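You operate a simulated robot arm through the tools that you are given. There is no shell and no other tool.

Carry out the task below with a simulated robot arm. There is one attempt and no reset: what you move stays moved.

JOB
Brush out the cream pad, clear the brush, comb the pad through and mist it with shine.
Fine: blue slicker brush and teal comb back; nine puffs at most. Set down upright: teal wide comb.

Only the result counts: the job must be done as asked and must still hold three seconds after the hand-in. Knocking over, shifting, dropping, spilling or breaking anything else fails it.

ROBOT AND FRAMES
A 7-joint arm with a three-finger gripper, fixed in place. Base frame: the origin is at the foot of the arm, x ahead of it, y to its left, z up; the work surface is at about z = 750. Lengths are in mm, angles in degrees, forces in N, time in s.
Its first joint turns from -166.0 to 166.0 degrees. Payload 2.69 kg.
Tool frame: the origin (TCP) lies between the finger pads and is the grasp point; the fingertips stand 30 mm ahead of it; z points along the fingers, y is the line along which they close. The gripper opens to 128 mm. The gripper's body begins 117 mm behind the TCP.
Orientation is told as [roll, pitch, yaw] about the base's x, y, z axes, in that order, counted from this pose: with the fingers straight down and closing along the base's y, the tool's x points along the base's -x, its y along +y and its z along -z.

CONTROLS
- The arm moves only by the tool send_rows. Its argument "plan" is a list of rows, each a list of 6 numbers: the shift along the tool's x, y, z in mm, then the turn, a rotation vector about the tool's x, y, z in rad. In form: [[tx, ty, tz, rx, ry, rz], ...]. A call has 1 to 20 rows; each row shifts and turns the commanded pose from where the row before left it, along the tool's axes as they then stand. "hand" is the opening, from 0 (shut) to 1 (fully open), set as the call begins (left out, the last holds). A row lasts 0.2 s, in which the tool goes at most 50 mm and 8.6 degrees; a call with a longer step from one row to the next is refused whole, and so is a gripper value outside its range. A pose out of reach is approached as far as the arm can. The call stops where the force on the tool passes 90 N (or 10 N more than at its start, if that is more) or the arm is blocked; 0.2 s more then pass. The fingers move at their own pace and stop on an object; they squeeze with about 40 N. The grip force told is the motor's: it shows also when the fingers shut on nothing. Time passes only in rows, and 0.2 s behind the last, so rows that do not move let the fingers close. It gives the time, the measured TCP pose, the force on the tool (base axes), the opening and the grip force at its end, in the units of the frame above (readings bear some noise), with the torque about the TCP (base axes, N m) and any sound that the robot's microphone picked up.
- Cameras (640 x 400 px; columns grow to the right, rows downward): "scene" is fixed at [400.5, -651.4, 1561.1]; the picture's right is [0.79, -0.61, 0.00], its down [-0.36, -0.47, -0.80] and it looks along [0.49, 0.64, -0.60] (base axes); focal length 342 px, centre (320, 200). "wrist" rides on the gripper at [58, 54, -131] in the tool frame; the picture's right is [-0.68, 0.74, 0.00], its down [-0.62, -0.57, -0.55] and it looks along [-0.40, -0.37, 0.84] (tool axes); focal length 234 px, centre (320, 200). There is no depth. A picture from a camera that has moved, and an enlarged one, comes with that camera's place and axes in the base frame and with its lens.
- grab_frame(camera): a new picture of that camera. No time passes.
- raise_lower(by): slides the trunk up (or, below 0, down) by that many mm; the arm rides with it, the base frame stays. It gives what a move gives, with no picture.
- zoom(camera, box): a new picture of the part [left, top, right, bottom] of that camera's present view, enlarged. No time passes.
- hand_in(): hands the job in; it is judged then, once.

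Nothing tells you positions but the pictures and the camera data. Unless the task says otherwise, let go and move clear before handing in.

The tools are called after "Request:" as a command line: name --pt "numbers of a row" for each row, then --argument value for the rest, lists and objects as JSON in quotes. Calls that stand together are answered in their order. send_rows: Moves the arm, as the interface text tells. Its arguments: {"type":"object","properties":{"plan":{"type":"array","items":{"type":"array","items":{"type":"number"}}},"hand":{"type":"number"}},"required":["plan"]} The other tools are called the same way: raise_lower (by) slides the trunk up or down; grab_frame (camera) takes a picture; zoom (camera, box) takes an enlarged picture of a part of a camera's view; hand_in () hands the job in.

At the start:

```text
time: 0.0
tool_pos: [689.0, 166.8, 1287.5]
ee_rot: [0.0, -0.1, 0.1]
force: [-0.2, 0.9, -1.1]
ft_torque: [0.0, 0.0, 0.02]
finger_gap: 128.1
grasp_force: 0.1
trunk travel left (down, up): [-150.0, 200.0]
```

scene: 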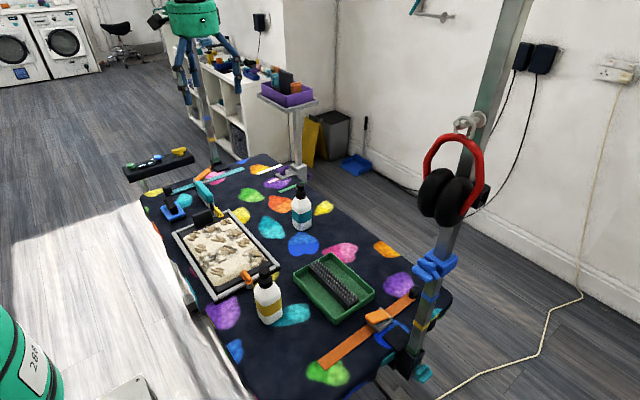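
wrist: 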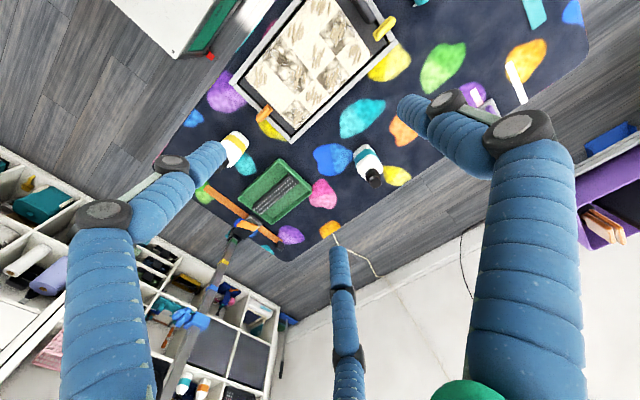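

I see a grooming table with a framed cream pad, two bottles, a green tray holding something dark, and some tools at the far left end. I'll zoom in to identify everything before moving.

Request:
zoom --camera "scene" --box '[110, 140, 290, 250]'

Request:
zoom --camera "scene" --box '[160, 200, 320, 300]'

Request:
zoom --camera "scene" --box '[240, 230, 450, 390]'

Request:
zoom --camera "wrist" --box '[220, 0, 420, 130]'

Request:
zoom --camera "wrist" --box '[400, 0, 600, 130]'

```text
3.56 times, centred on (200, 195) of scene
camera zoom: at [400.5, -651.4, 1561.1], right [0.79, -0.61, 0.0], down [-0.36, -0.47, -0.8], along [0.49, 0.64, -0.6], focal length 1215 px, centre (747, 218)
```

zoom: 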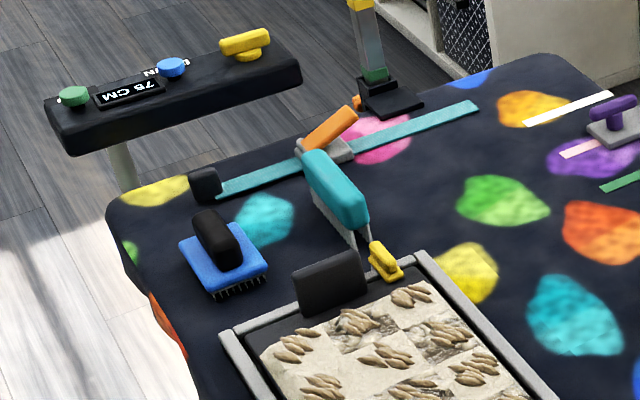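

```text
4.00 times, centred on (240, 250) of scene
camera zoom: at [400.5, -651.4, 1561.1], right [0.79, -0.61, 0.0], down [-0.36, -0.47, -0.8], along [0.49, 0.64, -0.6], focal length 1367 px, centre (640, 0)
```

zoom: 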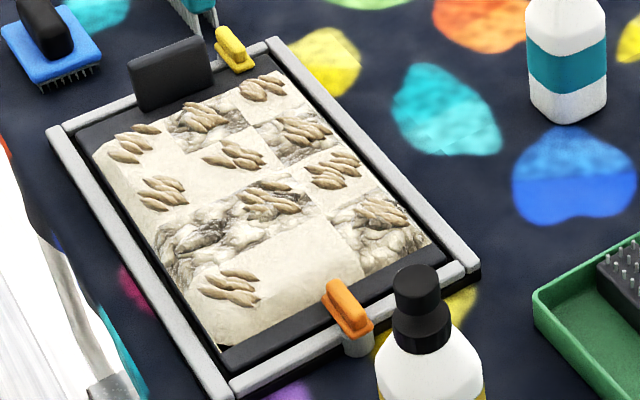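

```text
2.50 times, centred on (345, 310) of scene
camera zoom: at [400.5, -651.4, 1561.1], right [0.79, -0.61, 0.0], down [-0.36, -0.47, -0.8], along [0.49, 0.64, -0.6], focal length 854 px, centre (258, -75)
```

zoom: 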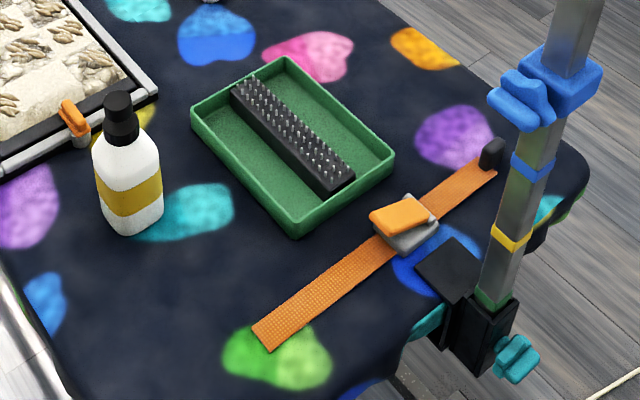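

```text
3.08 times, centred on (320, 65) of wrist
camera zoom: at [631.2, 220.7, 1418.5], right [0.68, 0.74, 0.0], down [0.62, -0.57, 0.55], along [0.4, -0.37, -0.84], focal length 720 px, centre (320, 615)
```

zoom: 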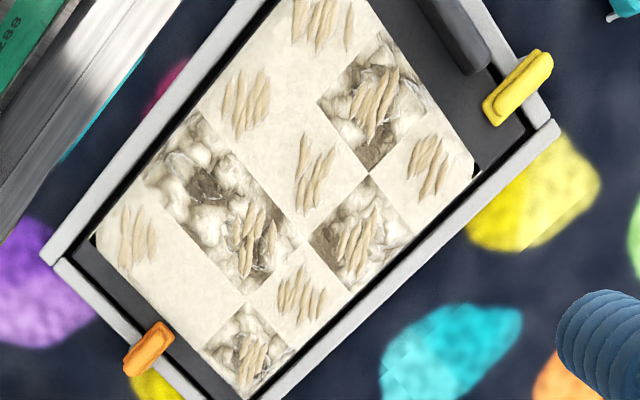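

```text
3.08 times, centred on (500, 65) of wrist
camera zoom: at [631.2, 220.7, 1418.5], right [0.68, 0.74, 0.0], down [0.62, -0.57, 0.55], along [0.4, -0.37, -0.84], focal length 720 px, centre (-234, 615)
```

zoom: 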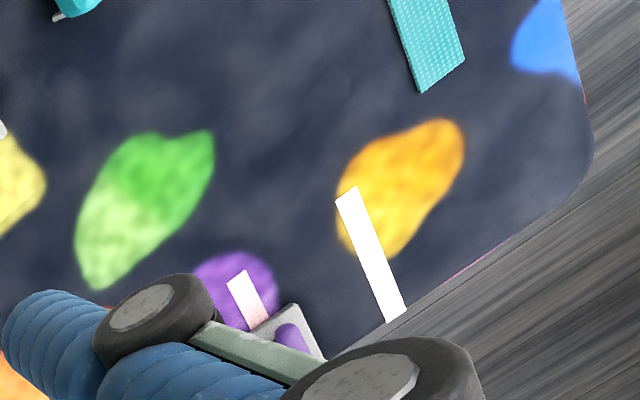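

Request:
zoom --camera "scene" --box '[240, 255, 300, 330]'

Request:
zoom --camera "scene" --box '[275, 175, 335, 240]'

Request:
zoom --camera "scene" --box '[160, 170, 250, 225]'

Request:
zoom --camera "scene" --box '[140, 0, 280, 160]'

Request:
zoom --camera "scene" --box '[240, 140, 320, 200]'

Request:
zoom --camera "wrist" --box '[180, 100, 420, 260]'

```text
5.33 times, centred on (270, 292) of scene
camera zoom: at [400.5, -651.4, 1561.1], right [0.79, -0.61, 0.0], down [-0.36, -0.47, -0.8], along [0.49, 0.64, -0.6], focal length 1822 px, centre (587, -293)
```

zoom: 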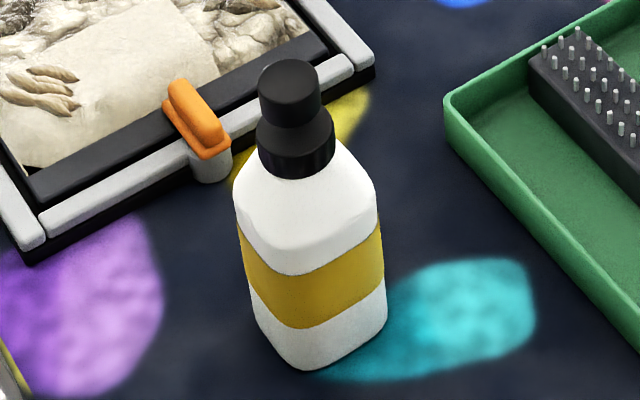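

```text
6.15 times, centred on (305, 208) of scene
camera zoom: at [400.5, -651.4, 1561.1], right [0.79, -0.61, 0.0], down [-0.36, -0.47, -0.8], along [0.49, 0.64, -0.6], focal length 2102 px, centre (412, 154)
```

zoom: 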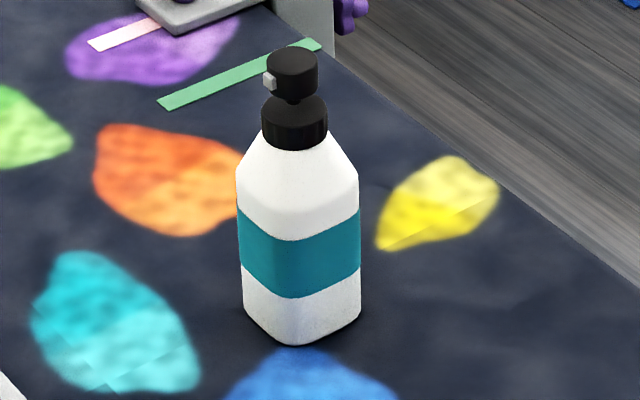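

```text
7.11 times, centred on (205, 198) of scene
camera zoom: at [400.5, -651.4, 1561.1], right [0.79, -0.61, 0.0], down [-0.36, -0.47, -0.8], along [0.49, 0.64, -0.6], focal length 2429 px, centre (1138, 218)
```

zoom: 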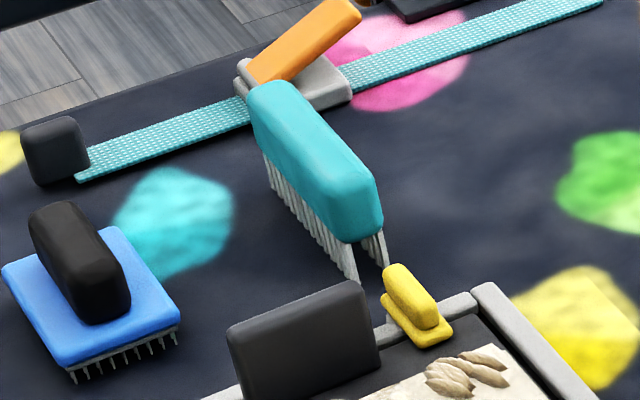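

```text
2.50 times, centred on (210, 80) of scene
camera zoom: at [400.5, -651.4, 1561.1], right [0.79, -0.61, 0.0], down [-0.36, -0.47, -0.8], along [0.49, 0.64, -0.6], focal length 854 px, centre (595, 500)
```

zoom: 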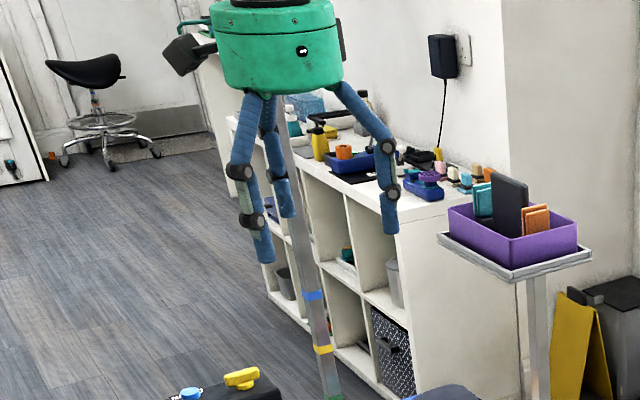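

```text
6.67 times, centred on (280, 170) of scene
camera zoom: at [400.5, -651.4, 1561.1], right [0.79, -0.61, 0.0], down [-0.36, -0.47, -0.8], along [0.49, 0.64, -0.6], focal length 2278 px, centre (587, 400)
```

zoom: 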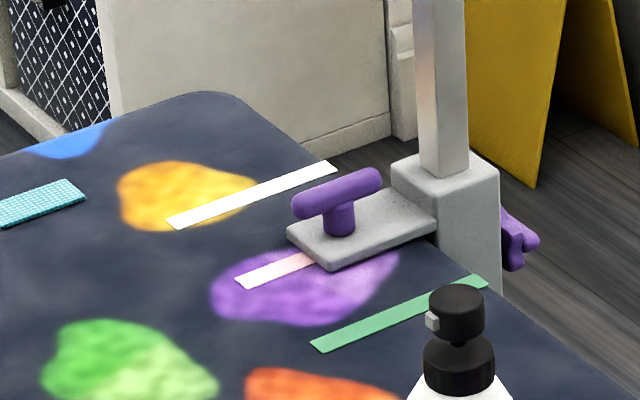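

```text
2.50 times, centred on (300, 180) of wrist
camera zoom: at [631.2, 220.7, 1418.5], right [0.68, 0.74, 0.0], down [0.62, -0.57, 0.55], along [0.4, -0.37, -0.84], focal length 585 px, centre (370, 250)
```

zoom: 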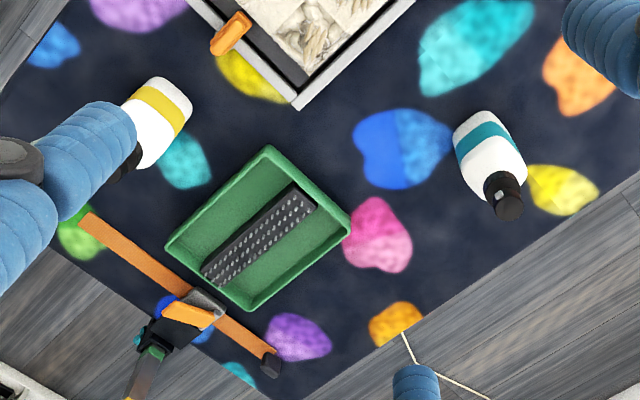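

The pad frame spans about x 530–737, y 0–346. I put the brush at about (569, 465), the comb at (692, 485), the pin tray at (814, -170), and the bottles at (620, -130) in gold and (905, 115) in teal. I'll bring the wrist camera closer to the pad and the tools to read details.

Request:
send_rows --pt "23 15 31.6 0 0 0" --pt "23 15 31.6 0 0 0" --pt "23 15 31.6 0 0 0" --pt "23 15 31.6 0 0 0" --pt "23 15 31.6 0 0 0" --pt "23 15 31.6 0 0 0" --pt "23 15 31.6 0 0 0" --pt "23 15 31.6 0 0 0" --hand 1

Request:
grab_frame --camera "wrist"

Request:
grab_frame --camera "scene"

```text
time: 1.8
tool_pos: [505.7, 285.8, 1035.7]
ee_rot: [0.0, 0.1, 0.0]
force: [-0.4, -0.5, 0.7]
ft_torque: [0.01, -0.02, -0.03]
finger_gap: 128.2
grasp_force: 0.1
trunk travel left (down, up): [-150.0, 200.0]
```

```text
taken
camera wrist: at [448.1, 340.2, 1166.8], right [0.68, 0.74, 0.0], down [0.61, -0.57, 0.55], along [0.4, -0.37, -0.84], focal length 234 px, centre (320, 200)
```

wrist: 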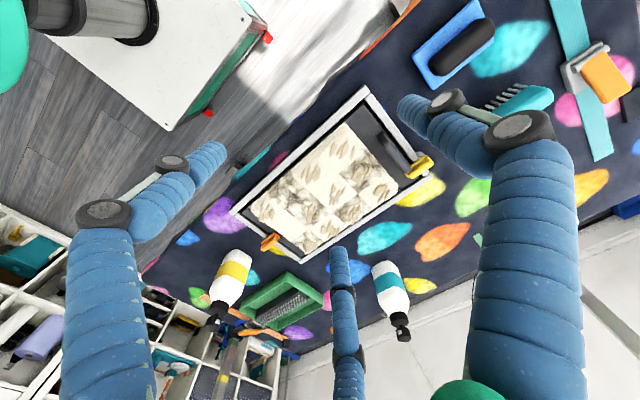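

```text
taken
```

scene: 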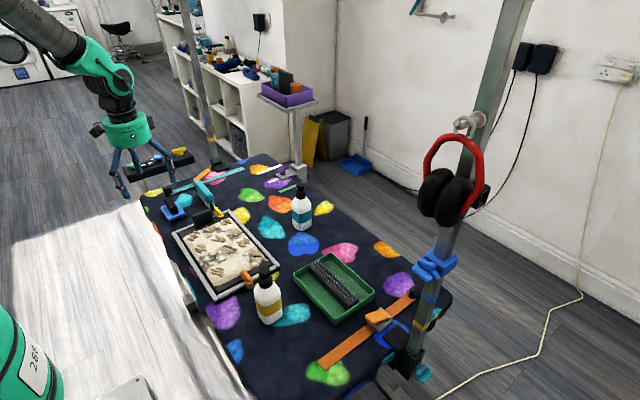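

The hand is drawn with three articulated fingers around the TCP. I'll zoom on the pad, tools and bottles from this viewpoint.

Request:
zoom --camera "wrist" --box '[225, 80, 445, 270]'

Request:
zoom --camera "wrist" --box '[400, 0, 560, 110]'

Request:
zoom --camera "wrist" --box '[190, 235, 330, 345]'

Request:
zoom --camera "wrist" --box '[350, 250, 440, 350]'

```text
2.11 times, centred on (335, 175) of wrist
camera zoom: at [448.1, 340.2, 1166.8], right [0.68, 0.74, 0.0], down [0.61, -0.57, 0.55], along [0.4, -0.37, -0.84], focal length 493 px, centre (288, 253)
```

zoom: 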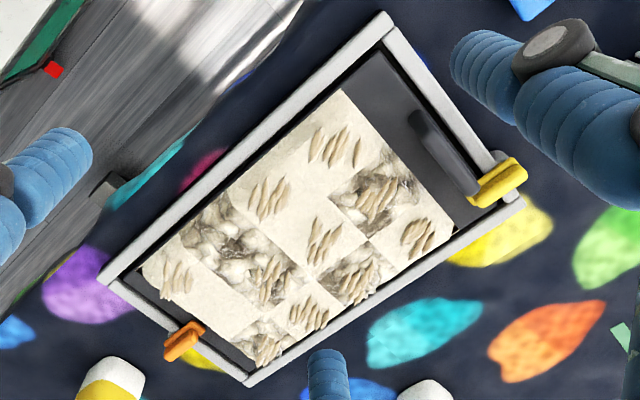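

```text
3.64 times, centred on (480, 55) of wrist
camera zoom: at [448.1, 340.2, 1166.8], right [0.68, 0.74, 0.0], down [0.61, -0.57, 0.55], along [0.4, -0.37, -0.84], focal length 852 px, centre (-262, 727)
```

zoom: 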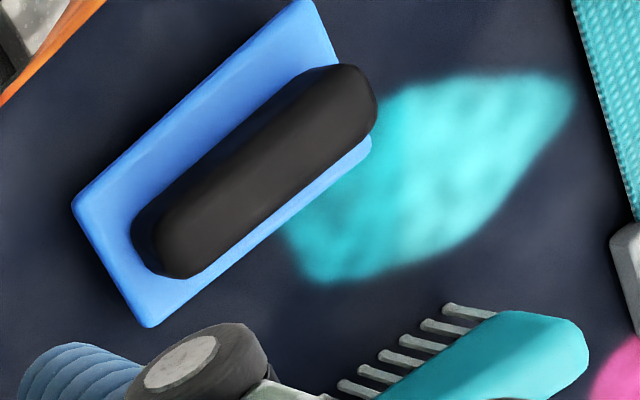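

```text
3.64 times, centred on (260, 290) of wrist
camera zoom: at [448.1, 340.2, 1166.8], right [0.68, 0.74, 0.0], down [0.61, -0.57, 0.55], along [0.4, -0.37, -0.84], focal length 852 px, centre (538, -127)
```

zoom: 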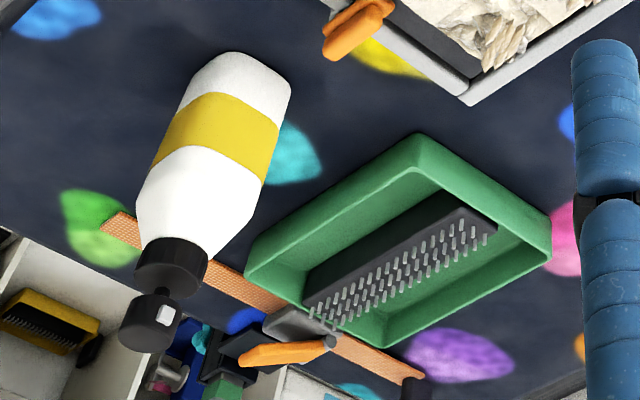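

```text
4.00 times, centred on (395, 300) of wrist
camera zoom: at [448.1, 340.2, 1166.8], right [0.68, 0.74, 0.0], down [0.61, -0.57, 0.55], along [0.4, -0.37, -0.84], focal length 937 px, centre (20, -200)
```

zoom: 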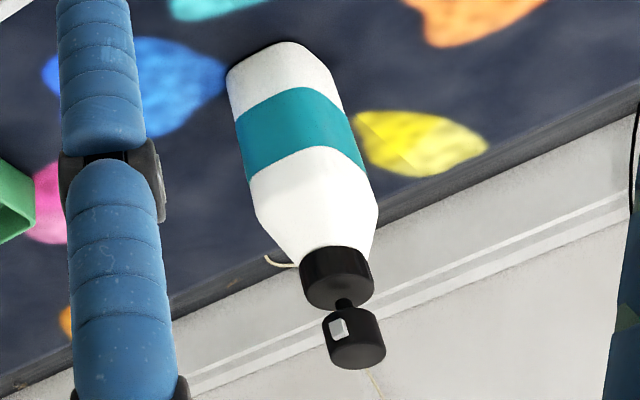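

Request:
zoom --camera "scene" --box '[180, 30, 340, 130]'

Request:
zoom --camera "scene" --box '[120, 130, 220, 200]'

Request:
zoom --camera "scene" --box '[340, 250, 500, 400]'

Request:
zoom --camera "wrist" --box '[0, 200, 200, 400]'

Request:
zoom --camera "scene" --box '[0, 290, 240, 400]'

Request:
zoom --camera "scene" --box '[480, 30, 640, 130]'

```text
4.00 times, centred on (260, 80) of scene
camera zoom: at [400.5, -651.4, 1561.1], right [0.79, -0.61, 0.0], down [-0.36, -0.47, -0.8], along [0.49, 0.64, -0.6], focal length 1367 px, centre (560, 680)
```

zoom: 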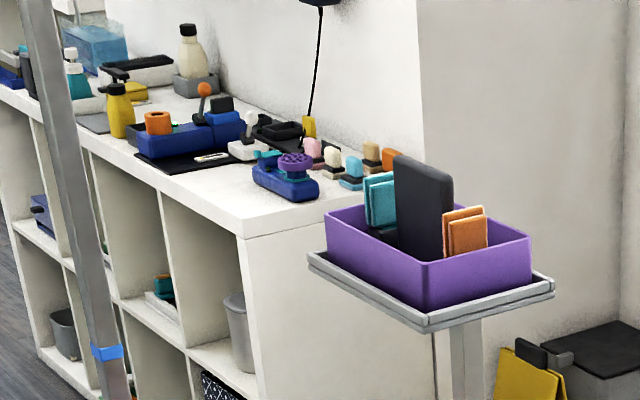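

```text
5.71 times, centred on (170, 165) of scene
camera zoom: at [400.5, -651.4, 1561.1], right [0.79, -0.61, 0.0], down [-0.36, -0.47, -0.8], along [0.49, 0.64, -0.6], focal length 1952 px, centre (1177, 400)
```

zoom: 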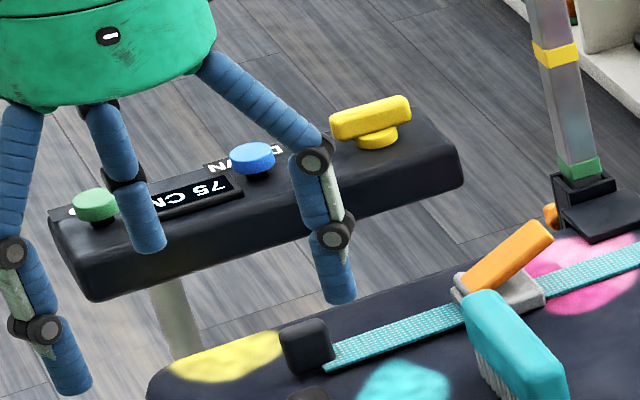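

```text
2.67 times, centred on (420, 325) of scene
camera zoom: at [400.5, -651.4, 1561.1], right [0.79, -0.61, 0.0], down [-0.36, -0.47, -0.8], along [0.49, 0.64, -0.6], focal length 911 px, centre (53, -133)
```

zoom: 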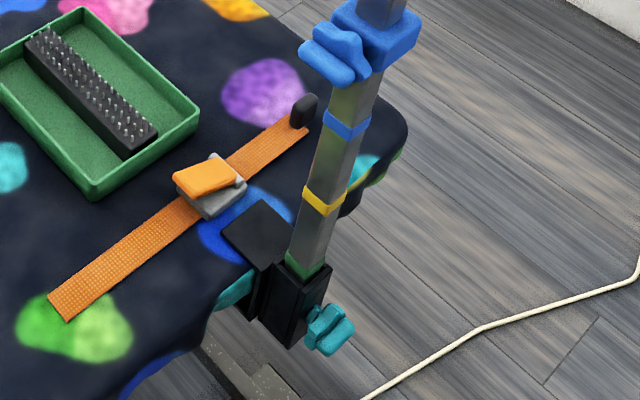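

```text
2.00 times, centred on (100, 300) of wrist
camera zoom: at [448.1, 340.2, 1166.8], right [0.68, 0.74, 0.0], down [0.61, -0.57, 0.55], along [0.4, -0.37, -0.84], focal length 468 px, centre (760, 0)
```

zoom: 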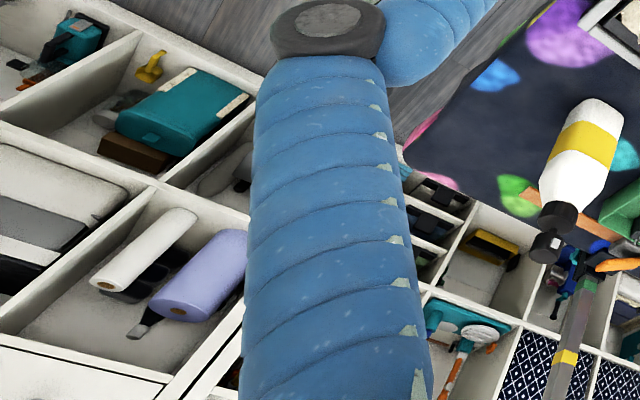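

```text
2.67 times, centred on (120, 345) of scene
camera zoom: at [400.5, -651.4, 1561.1], right [0.79, -0.61, 0.0], down [-0.36, -0.47, -0.8], along [0.49, 0.64, -0.6], focal length 911 px, centre (853, -187)
```

zoom: 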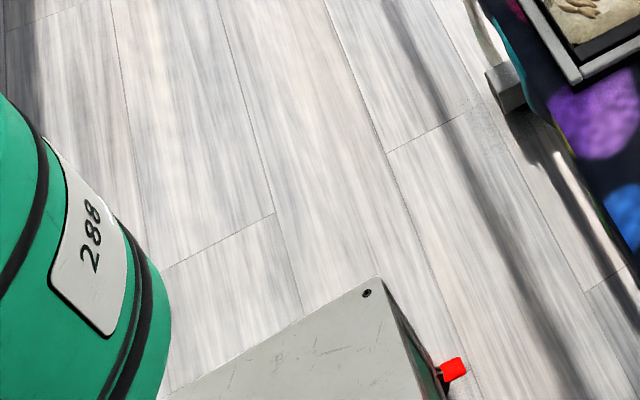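

```text
4.00 times, centred on (560, 80) of scene
camera zoom: at [400.5, -651.4, 1561.1], right [0.79, -0.61, 0.0], down [-0.36, -0.47, -0.8], along [0.49, 0.64, -0.6], focal length 1367 px, centre (-640, 680)
```

zoom: 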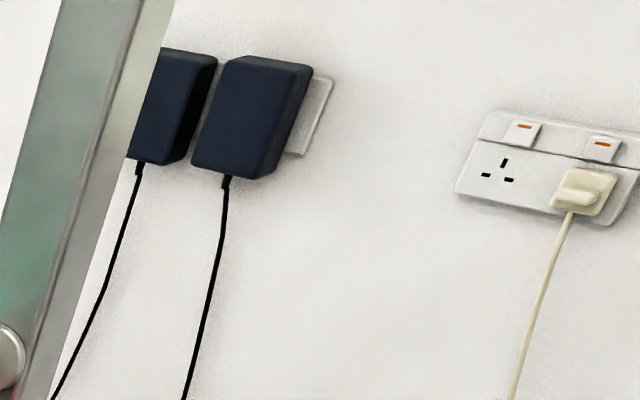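

Both bottles have raised pump heads with nozzles and no text visible so far. I'll look at their far sides, moving above the table with yaw -90.

Request:
send_rows --pt "-45.5 -15.7 -8 0 0 0" --pt "-45.5 -15.7 -8 0 0 0" --pt "-45.5 -15.7 -8 0 0 0" --pt "-45.5 -15.7 -8 0 0 0" --pt "-45.5 -15.7 -8 0 0 0" --pt "-45.5 -15.7 -8 0 0 0" --pt "-45.5 -15.7 -8 0 0 0" --pt "-45.5 -15.7 -8 0 0 0" --pt "0 0 0 0 0 0.1428" --pt "0 0 0 0 0 0.1428" --pt "0 0 0 0 0 0.1428" --pt "0 0 0 0 0 0.1428" --pt "0 0 0 0 0 0.1428" --pt "0 0 0 0 0 0.1428" --pt "0 0 0 0 0 0.1428" --pt "0 0 0 0 0 0.1428" --pt "0 0 0 0 0 0.1428" --pt "0 0 0 0 0 0.1428" --pt "0 0 0 0 0 0.1428"

Request:
grab_frame --camera "wrist"

Request:
grab_frame --camera "scene"

```text
time: 5.8
tool_pos: [869.2, 161.5, 1099.0]
ee_rot: [0.1, 0.1, -90.1]
force: [0.6, -0.1, -0.5]
ft_torque: [0.0, -0.01, -0.03]
finger_gap: 127.9
grasp_force: 0.0
trunk travel left (down, up): [-150.0, 200.0]
```

```text
taken
camera wrist: at [923.5, 219.3, 1229.8], right [0.73, -0.68, 0.0], down [-0.57, -0.61, 0.55], along [-0.37, -0.4, -0.84], focal length 234 px, centre (320, 200)
```

wrist: 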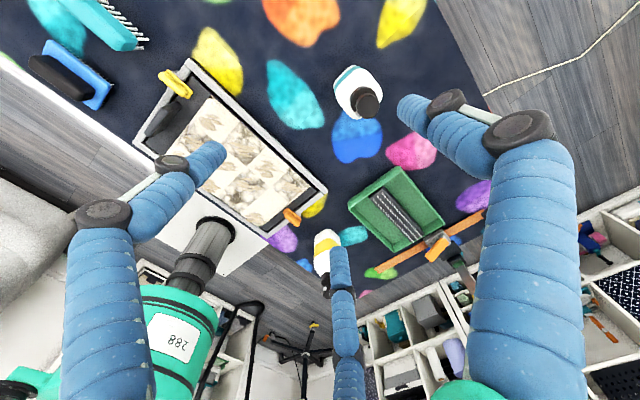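

```text
taken
```

scene: 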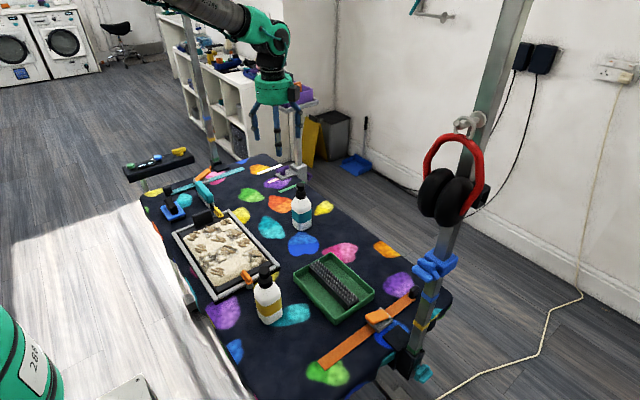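

Request:
zoom --camera "wrist" --box '[320, 50, 400, 130]'

Request:
zoom --camera "wrist" --box '[300, 220, 360, 300]'

Request:
zoom --camera "wrist" --box '[20, 0, 200, 130]'

Request:
zoom --camera "wrist" --box '[130, 50, 340, 240]'

```text
5.00 times, centred on (360, 90) of wrist
camera zoom: at [923.5, 219.3, 1229.8], right [0.73, -0.68, 0.0], down [-0.57, -0.61, 0.55], along [-0.37, -0.4, -0.84], focal length 1171 px, centre (120, 750)
```

zoom: 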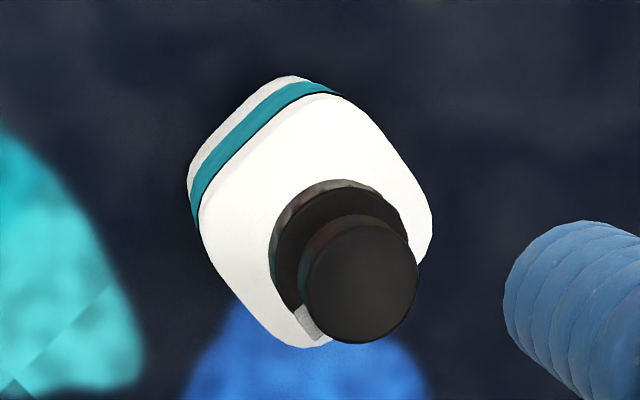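

```text
5.00 times, centred on (330, 260) of wrist
camera zoom: at [923.5, 219.3, 1229.8], right [0.73, -0.68, 0.0], down [-0.57, -0.61, 0.55], along [-0.37, -0.4, -0.84], focal length 1171 px, centre (270, -100)
```

zoom: 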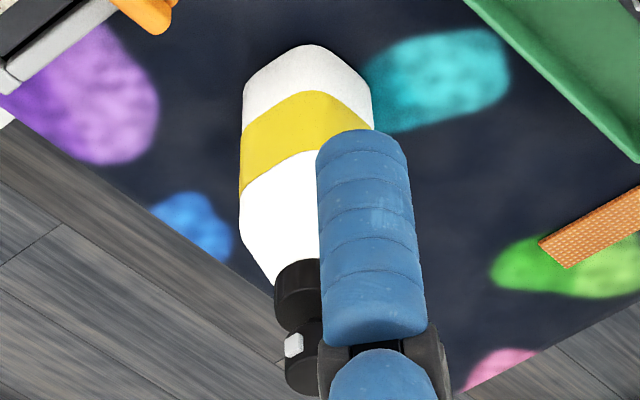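

```text
3.08 times, centred on (110, 65) of wrist
camera zoom: at [923.5, 219.3, 1229.8], right [0.73, -0.68, 0.0], down [-0.57, -0.61, 0.55], along [-0.37, -0.4, -0.84], focal length 720 px, centre (966, 615)
```

zoom: 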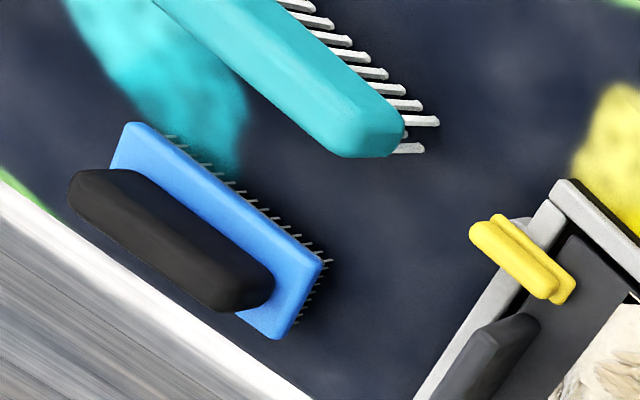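

```text
2.11 times, centred on (235, 145) of wrist
camera zoom: at [923.5, 219.3, 1229.8], right [0.73, -0.68, 0.0], down [-0.57, -0.61, 0.55], along [-0.37, -0.4, -0.84], focal length 493 px, centre (499, 316)
```

zoom: 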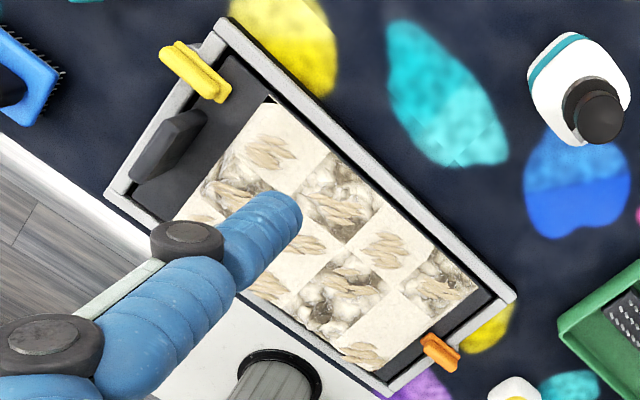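

I'll test closing the hand in free air to learn how its fingers really move before touching anything.

Request:
send_rows --pt "0 0 0 0 0 0" --pt "0 0 0 0 0 0" --pt "0 0 0 0 0 0" --pt "0 0 0 0 0 0" --hand 0.2

Request:
grab_frame --camera "wrist"

Request:
zoom --camera "scene" --box '[220, 60, 320, 160]'

```text
time: 6.8
tool_pos: [869.3, 160.5, 1098.7]
ee_rot: [-0.1, 0.0, -90.1]
force: [0.5, -0.3, -1.1]
ft_torque: [0.02, 0.04, -0.02]
finger_gap: 25.7
grasp_force: 0.0
trunk travel left (down, up): [-150.0, 200.0]
```

```text
taken
camera wrist: at [923.3, 219.4, 1229.8], right [0.74, -0.68, 0.0], down [-0.57, -0.62, 0.55], along [-0.37, -0.4, -0.84], focal length 234 px, centre (320, 200)
```

wrist: 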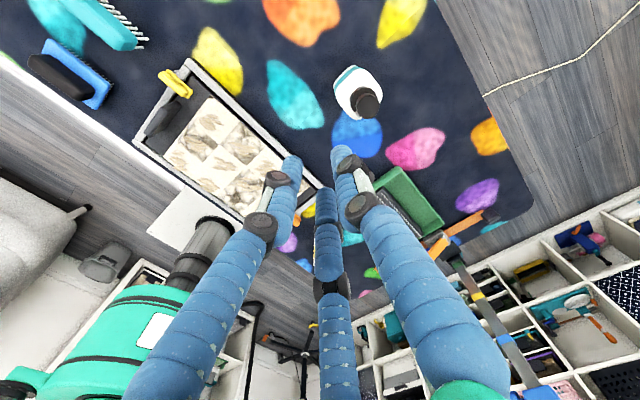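

```text
4.00 times, centred on (270, 110) of scene
camera zoom: at [400.5, -651.4, 1561.1], right [0.79, -0.61, 0.0], down [-0.36, -0.47, -0.8], along [0.49, 0.64, -0.6], focal length 1367 px, centre (520, 560)
```

zoom: 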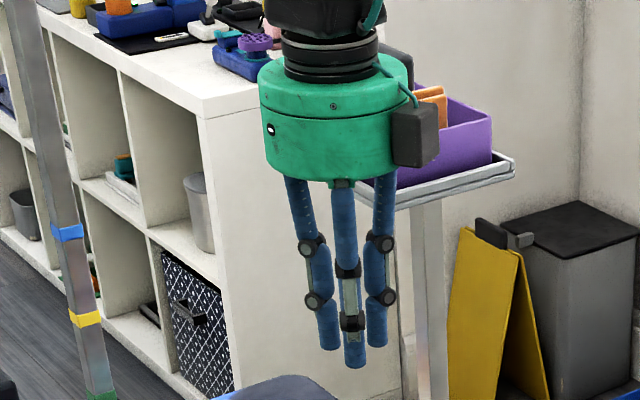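

The hand behaves as one finger at +y against a pair at -y, closing symmetrically about the TCP. Next I go above the blue brush with the fingers set to close along base x.

Request:
send_rows --pt "30.5 -30 19.9 0 0 0" --pt "30.5 -30 19.9 0 0 0" --pt "30.5 -30 19.9 0 0 0" --pt "30.5 -30 19.9 0 0 0" --pt "30.5 -30 19.9 0 0 0" --pt "30.5 -30 19.9 0 0 0" --pt "30.5 -30 19.9 0 0 0" --pt "30.5 -30 19.9 0 0 0" --pt "30.5 -30 19.9 0 0 0" --pt "30.5 -30 19.9 0 0 0" --hand 1

Request:
grab_frame --camera "wrist"

Request:
zoom --camera "scene" --box '[100, 120, 260, 230]'

```text
time: 9.0
tool_pos: [568.9, 466.8, 898.5]
ee_rot: [0.0, -0.1, -90.0]
force: [0.7, -0.4, -0.2]
ft_torque: [0.05, 0.04, 0.0]
finger_gap: 127.8
grasp_force: 0.1
trunk travel left (down, up): [-150.0, 200.0]
```

```text
taken
camera wrist: at [623.5, 525.1, 1028.8], right [0.74, -0.68, 0.0], down [-0.57, -0.62, 0.55], along [-0.37, -0.4, -0.84], focal length 234 px, centre (320, 200)
```

wrist: 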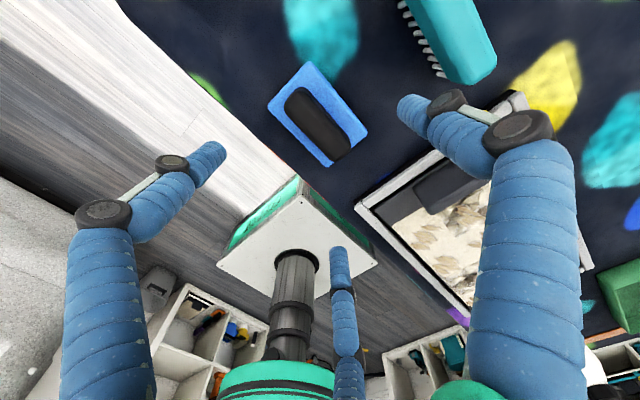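

```text
3.64 times, centred on (180, 175) of scene
camera zoom: at [400.5, -651.4, 1561.1], right [0.79, -0.61, 0.0], down [-0.36, -0.47, -0.8], along [0.49, 0.64, -0.6], focal length 1242 px, centre (829, 291)
```

zoom: 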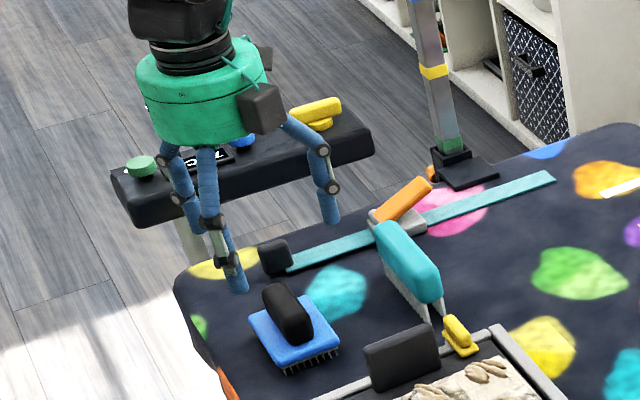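

Request:
zoom --camera "wrist" --box '[240, 50, 400, 170]'

Request:
zoom --camera "wrist" --box '[380, 0, 520, 100]'

```text
3.33 times, centred on (320, 110) of wrist
camera zoom: at [623.5, 525.1, 1028.8], right [0.74, -0.68, 0.0], down [-0.57, -0.62, 0.55], along [-0.37, -0.4, -0.84], focal length 781 px, centre (320, 500)
```

zoom: 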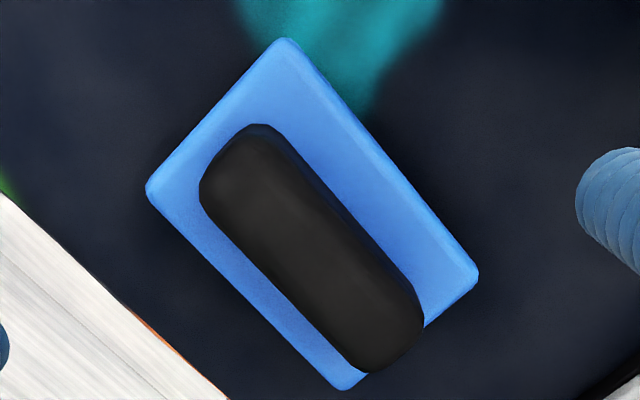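

```text
4.00 times, centred on (450, 50) of wrist
camera zoom: at [623.5, 525.1, 1028.8], right [0.74, -0.68, 0.0], down [-0.57, -0.62, 0.55], along [-0.37, -0.4, -0.84], focal length 937 px, centre (-200, 800)
```

zoom: 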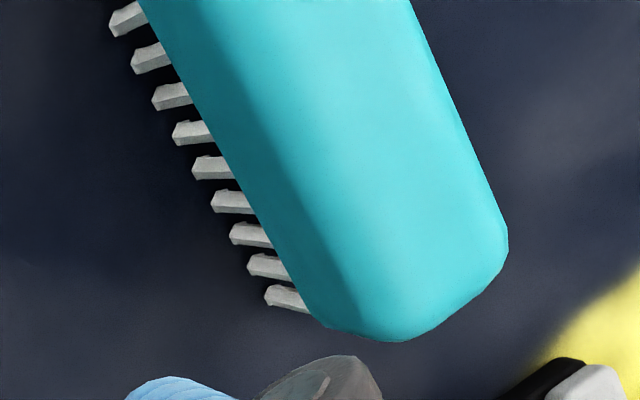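

The brush handle is centred at about (577, 479), running along y. The handle top is near z 795 and the plate top near z 762. I'll descend in stages, fingers straddling the handle along x.

Request:
send_rows --pt "4 3 25 0 0 0" --pt "4 3 25 0 0 0" --pt "4 2.6 25 0 0 0" --pt "0 0 15 0 0 0"

Request:
grab_frame --camera "wrist"

Request:
zoom --camera "scene" --box '[130, 160, 230, 230]'

```text
time: 10.0
tool_pos: [579.3, 480.9, 808.9]
ee_rot: [0.0, 0.0, -90.1]
force: [0.3, 0.4, -0.3]
ft_torque: [-0.01, 0.0, -0.02]
finger_gap: 127.8
grasp_force: 0.2
trunk travel left (down, up): [-150.0, 200.0]
```

```text
taken
camera wrist: at [632.5, 538.7, 939.9], right [0.74, -0.68, 0.0], down [-0.57, -0.62, 0.55], along [-0.37, -0.4, -0.84], focal length 234 px, centre (320, 200)
```

wrist: 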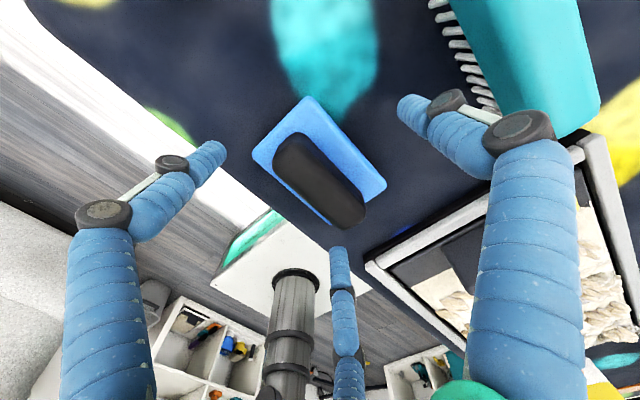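

```text
5.71 times, centred on (180, 195) of scene
camera zoom: at [400.5, -651.4, 1561.1], right [0.79, -0.61, 0.0], down [-0.36, -0.47, -0.8], along [0.49, 0.64, -0.6], focal length 1952 px, centre (1120, 229)
```

zoom: 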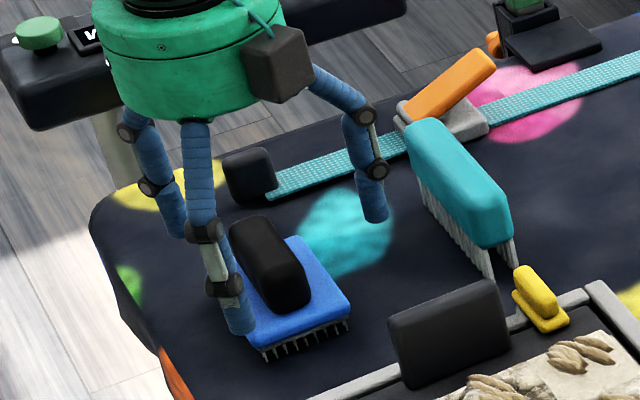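

Request:
send_rows --pt "0 0 6 0 0 0" --pt "0 0 5 0 0 0"

Request:
zoom --camera "wrist" --box '[220, 80, 420, 260]'

Request:
zoom --camera "scene" --box '[140, 170, 210, 230]'

```text
time: 10.6
tool_pos: [579.0, 479.2, 800.1]
ee_rot: [-0.1, 0.0, -90.0]
force: [-0.5, 0.1, -0.1]
ft_torque: [0.02, 0.01, -0.01]
finger_gap: 127.6
grasp_force: 0.1
trunk travel left (down, up): [-150.0, 200.0]
```

```text
2.22 times, centred on (320, 170) of wrist
camera zoom: at [632.2, 537.1, 928.8], right [0.74, -0.68, 0.0], down [-0.57, -0.62, 0.55], along [-0.37, -0.4, -0.84], focal length 520 px, centre (320, 267)
```

zoom: 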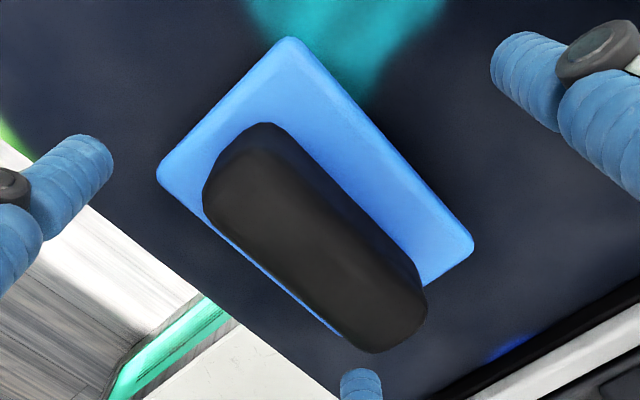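

```text
6.67 times, centred on (175, 200) of scene
camera zoom: at [400.5, -651.4, 1561.1], right [0.79, -0.61, 0.0], down [-0.36, -0.47, -0.8], along [0.49, 0.64, -0.6], focal length 2278 px, centre (1287, 200)
```

zoom: 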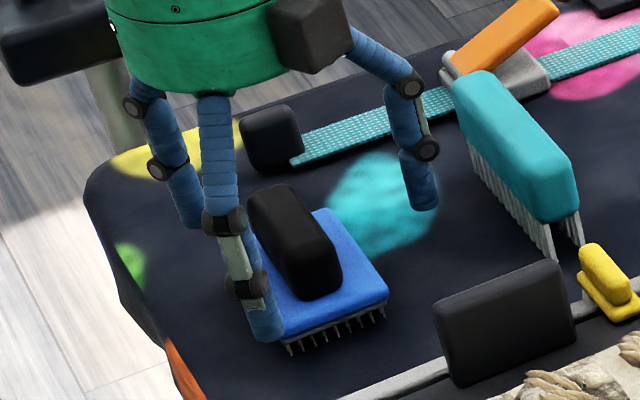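

The closer view puts the plate top at about z 774 and the handle top at about 799. I'll raise slightly so the fingertips clear the plate, then close on the handle.

Request:
send_rows --pt "0 0 -7 0 0 0"

Request:
send_rows --pt "0 0 0 0 0 0" --pt "0 0 0 0 0 0" --pt "0 0 0 0 0 0" --pt "0 0 0 0 0 0" --hand 0

Request:
zoom --camera "wrist" --box '[220, 80, 420, 260]'

Request:
zoom --camera "scene" --box '[140, 170, 210, 230]'

```text
time: 11.0
tool_pos: [578.2, 479.3, 805.9]
ee_rot: [0.0, 0.0, -90.0]
force: [0.5, 0.2, 0.5]
ft_torque: [-0.02, 0.0, 0.0]
finger_gap: 127.9
grasp_force: 0.1
trunk travel left (down, up): [-150.0, 200.0]
```

```text
time: 12.0
tool_pos: [578.8, 479.3, 806.5]
ee_rot: [0.0, 0.0, -90.1]
force: [2.2, 0.6, 4.2]
ft_torque: [-0.03, -0.28, 0.07]
finger_gap: 40.9
grasp_force: 40.4
trunk travel left (down, up): [-150.0, 200.0]
```

```text
2.22 times, centred on (320, 170) of wrist
camera zoom: at [632.7, 537.1, 936.8], right [0.74, -0.68, 0.0], down [-0.57, -0.62, 0.55], along [-0.37, -0.4, -0.84], focal length 520 px, centre (320, 267)
```

zoom: 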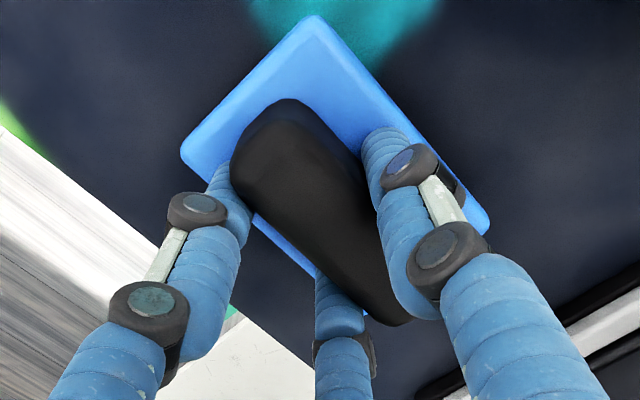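

```text
6.67 times, centred on (175, 200) of scene
camera zoom: at [400.5, -651.4, 1561.1], right [0.79, -0.61, 0.0], down [-0.36, -0.47, -0.8], along [0.49, 0.64, -0.6], focal length 2278 px, centre (1287, 200)
```

zoom: 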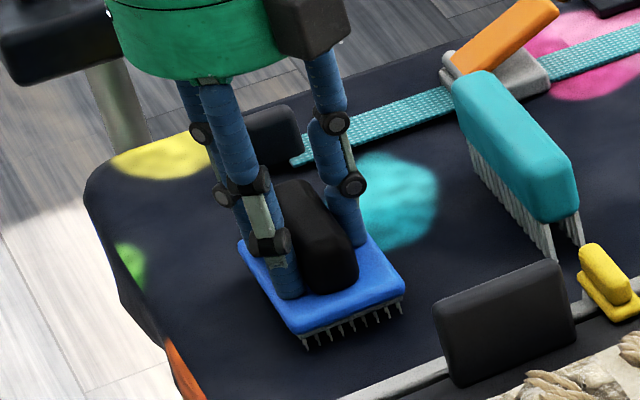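

The fingers hold something 41 mm wide at 40 N, and the brush slid about 9 mm in +x as they closed, which I'll correct when I return it. I'll lift gently and check that it is held level.

Request:
send_rows --pt "0 0 -5 0 0 0" --pt "0 0 -15 0 0 0" --pt "0 0 -20 0 0 0" --pt "0 0 -20 0 0 0"

Request:
zoom --camera "wrist" --box '[220, 80, 420, 260]'

Request:
zoom --camera "scene" --box '[140, 150, 230, 230]'

```text
time: 13.0
tool_pos: [576.4, 477.8, 865.1]
ee_rot: [-0.1, 0.0, -90.0]
force: [0.5, -0.3, -1.9]
ft_torque: [0.0, -0.01, 0.02]
finger_gap: 40.7
grasp_force: 40.1
trunk travel left (down, up): [-150.0, 200.0]
```

```text
2.22 times, centred on (320, 170) of wrist
camera zoom: at [630.3, 536.2, 995.8], right [0.74, -0.68, 0.0], down [-0.57, -0.62, 0.55], along [-0.37, -0.4, -0.84], focal length 520 px, centre (320, 267)
```

zoom: 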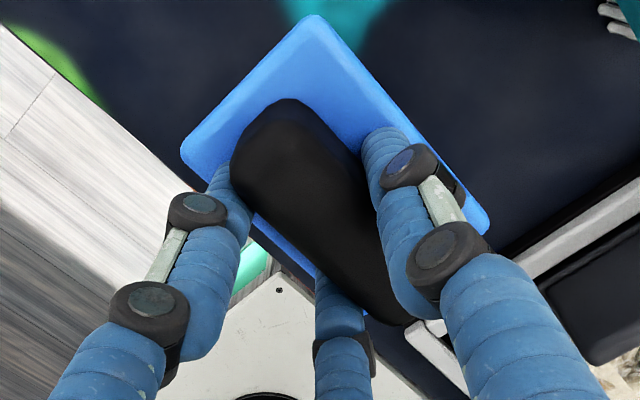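

```text
5.00 times, centred on (185, 190) of scene
camera zoom: at [400.5, -651.4, 1561.1], right [0.79, -0.61, 0.0], down [-0.36, -0.47, -0.8], along [0.49, 0.64, -0.6], focal length 1708 px, centre (995, 250)
```

zoom: 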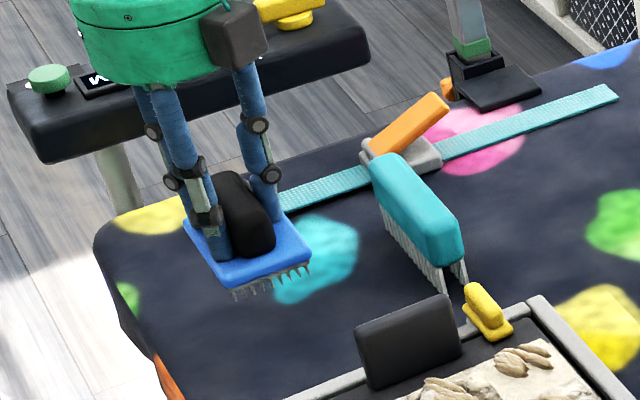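

The brush is held firmly and level, with the bristle tips about 56 mm below the TCP. The black paddle at the pad's +y end reaches about z 810, so I cross high and hover the brush over the pad's first lane.

Request:
send_rows --pt "0 0 -35 0 0 0" --pt "-45 0.6 0 0 0 0" --pt "-45 0.6 0 0 0 0" --pt "-45 0.6 0 0 0 0" --pt "-45 0.6 0 0 0 0" --pt "-45 0.6 0 0 0 0" --pt "0 0 30 0 0 0" --pt "0 0 25 0 0 0"

Request:
grab_frame --camera "wrist"

Request:
zoom --camera "scene" --box '[150, 180, 310, 300]'

```text
time: 14.8
tool_pos: [581.4, 253.2, 844.5]
ee_rot: [-0.1, 0.0, -89.9]
force: [1.0, -0.2, -1.4]
ft_torque: [0.03, 0.01, -0.01]
finger_gap: 40.5
grasp_force: 40.8
trunk travel left (down, up): [-150.0, 200.0]
```

```text
taken
camera wrist: at [636.0, 311.5, 975.0], right [0.74, -0.68, 0.0], down [-0.57, -0.62, 0.55], along [-0.37, -0.4, -0.84], focal length 234 px, centre (320, 200)
```

wrist: 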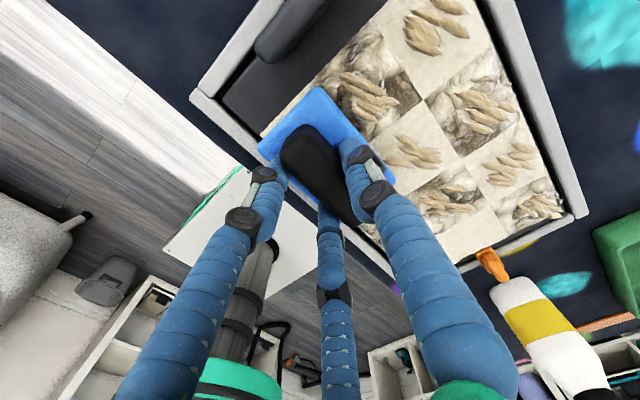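

```text
3.33 times, centred on (230, 240) of scene
camera zoom: at [400.5, -651.4, 1561.1], right [0.79, -0.61, 0.0], down [-0.36, -0.47, -0.8], along [0.49, 0.64, -0.6], focal length 1139 px, centre (620, 67)
```

zoom: 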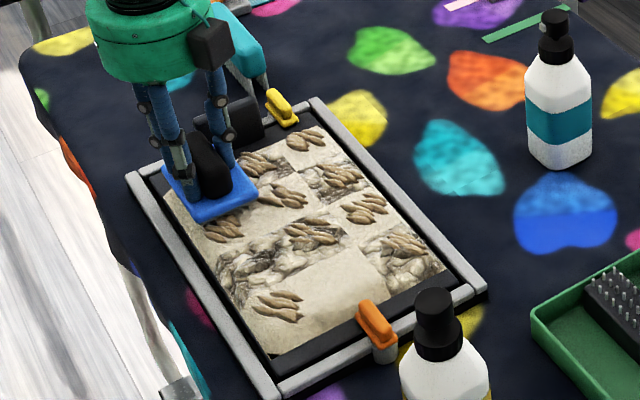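

Request:
zoom --camera "wrist" --box '[330, 0, 590, 250]'

Request:
send_rows --pt "0 0 10 0 0 0" --pt "0 0 8 0 0 0"

```text
1.60 times, centred on (460, 125) of wrist
camera zoom: at [636.0, 311.5, 975.0], right [0.74, -0.68, 0.0], down [-0.57, -0.62, 0.55], along [-0.37, -0.4, -0.84], focal length 375 px, centre (96, 320)
```

zoom: 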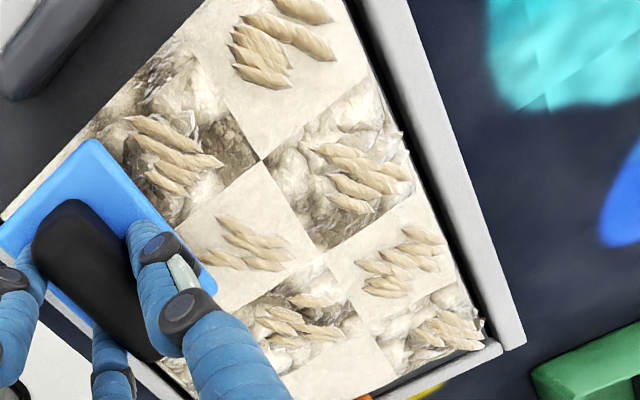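

```text
time: 15.3
tool_pos: [588.5, 256.9, 841.3]
ee_rot: [0.8, 0.4, -90.1]
force: [0.4, 0.5, 32.4]
ft_torque: [-0.81, 0.59, -0.02]
finger_gap: 40.6
grasp_force: 40.0
trunk travel left (down, up): [-150.0, 200.0]
stopped in row 2: the force on the tool passed its limit at 110 N (the readings are from after the stop); the commanded pose is now the measured one
```

The brush met something at TCP z of about 841, well before I expected, and the force spiked. I'll back off and inspect.

Request:
send_rows --pt "0 0 -10 0 0 0"

Request:
zoom --camera "scene" --box '[150, 180, 310, 300]'

Request:
zoom --camera "wrist" --box '[220, 50, 420, 230]'

Request:
zoom --camera "scene" --box '[160, 195, 240, 245]'

```text
time: 15.8
tool_pos: [584.1, 254.3, 845.4]
ee_rot: [0.2, 0.1, -90.1]
force: [0.4, -0.1, -1.3]
ft_torque: [-0.03, 0.01, -0.02]
finger_gap: 40.9
grasp_force: 39.5
trunk travel left (down, up): [-150.0, 200.0]
```

```text
3.33 times, centred on (230, 240) of scene
camera zoom: at [400.5, -651.4, 1561.1], right [0.79, -0.61, 0.0], down [-0.36, -0.47, -0.8], along [0.49, 0.64, -0.6], focal length 1139 px, centre (620, 67)
```

zoom: 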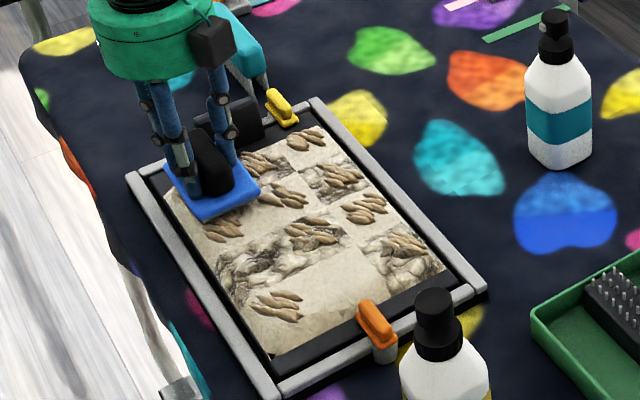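

```text
2.22 times, centred on (320, 140) of wrist
camera zoom: at [638.1, 312.5, 975.8], right [0.74, -0.68, 0.0], down [-0.57, -0.62, 0.55], along [-0.37, -0.4, -0.84], focal length 520 px, centre (320, 333)
```

zoom: 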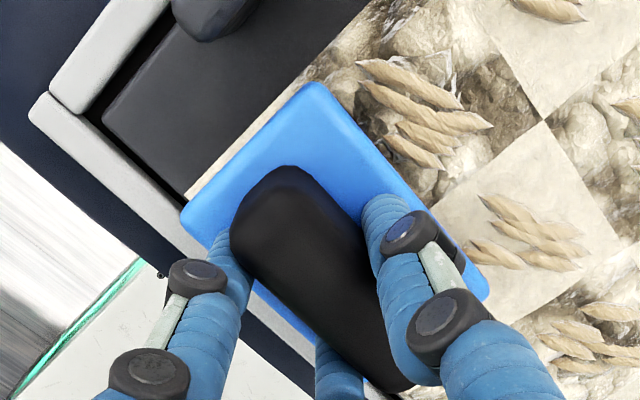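

```text
8.00 times, centred on (200, 220) of scene
camera zoom: at [400.5, -651.4, 1561.1], right [0.79, -0.61, 0.0], down [-0.36, -0.47, -0.8], along [0.49, 0.64, -0.6], focal length 2733 px, centre (1280, 40)
```

zoom: 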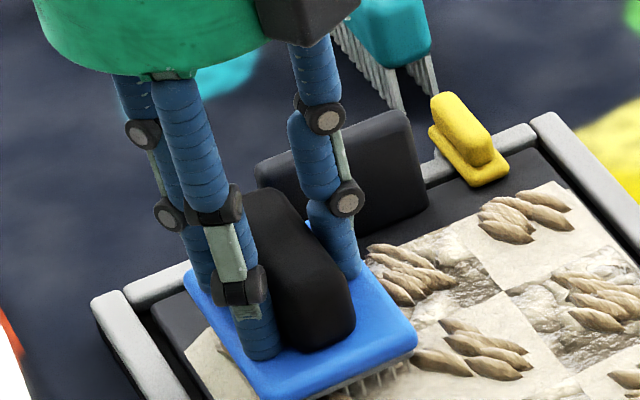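

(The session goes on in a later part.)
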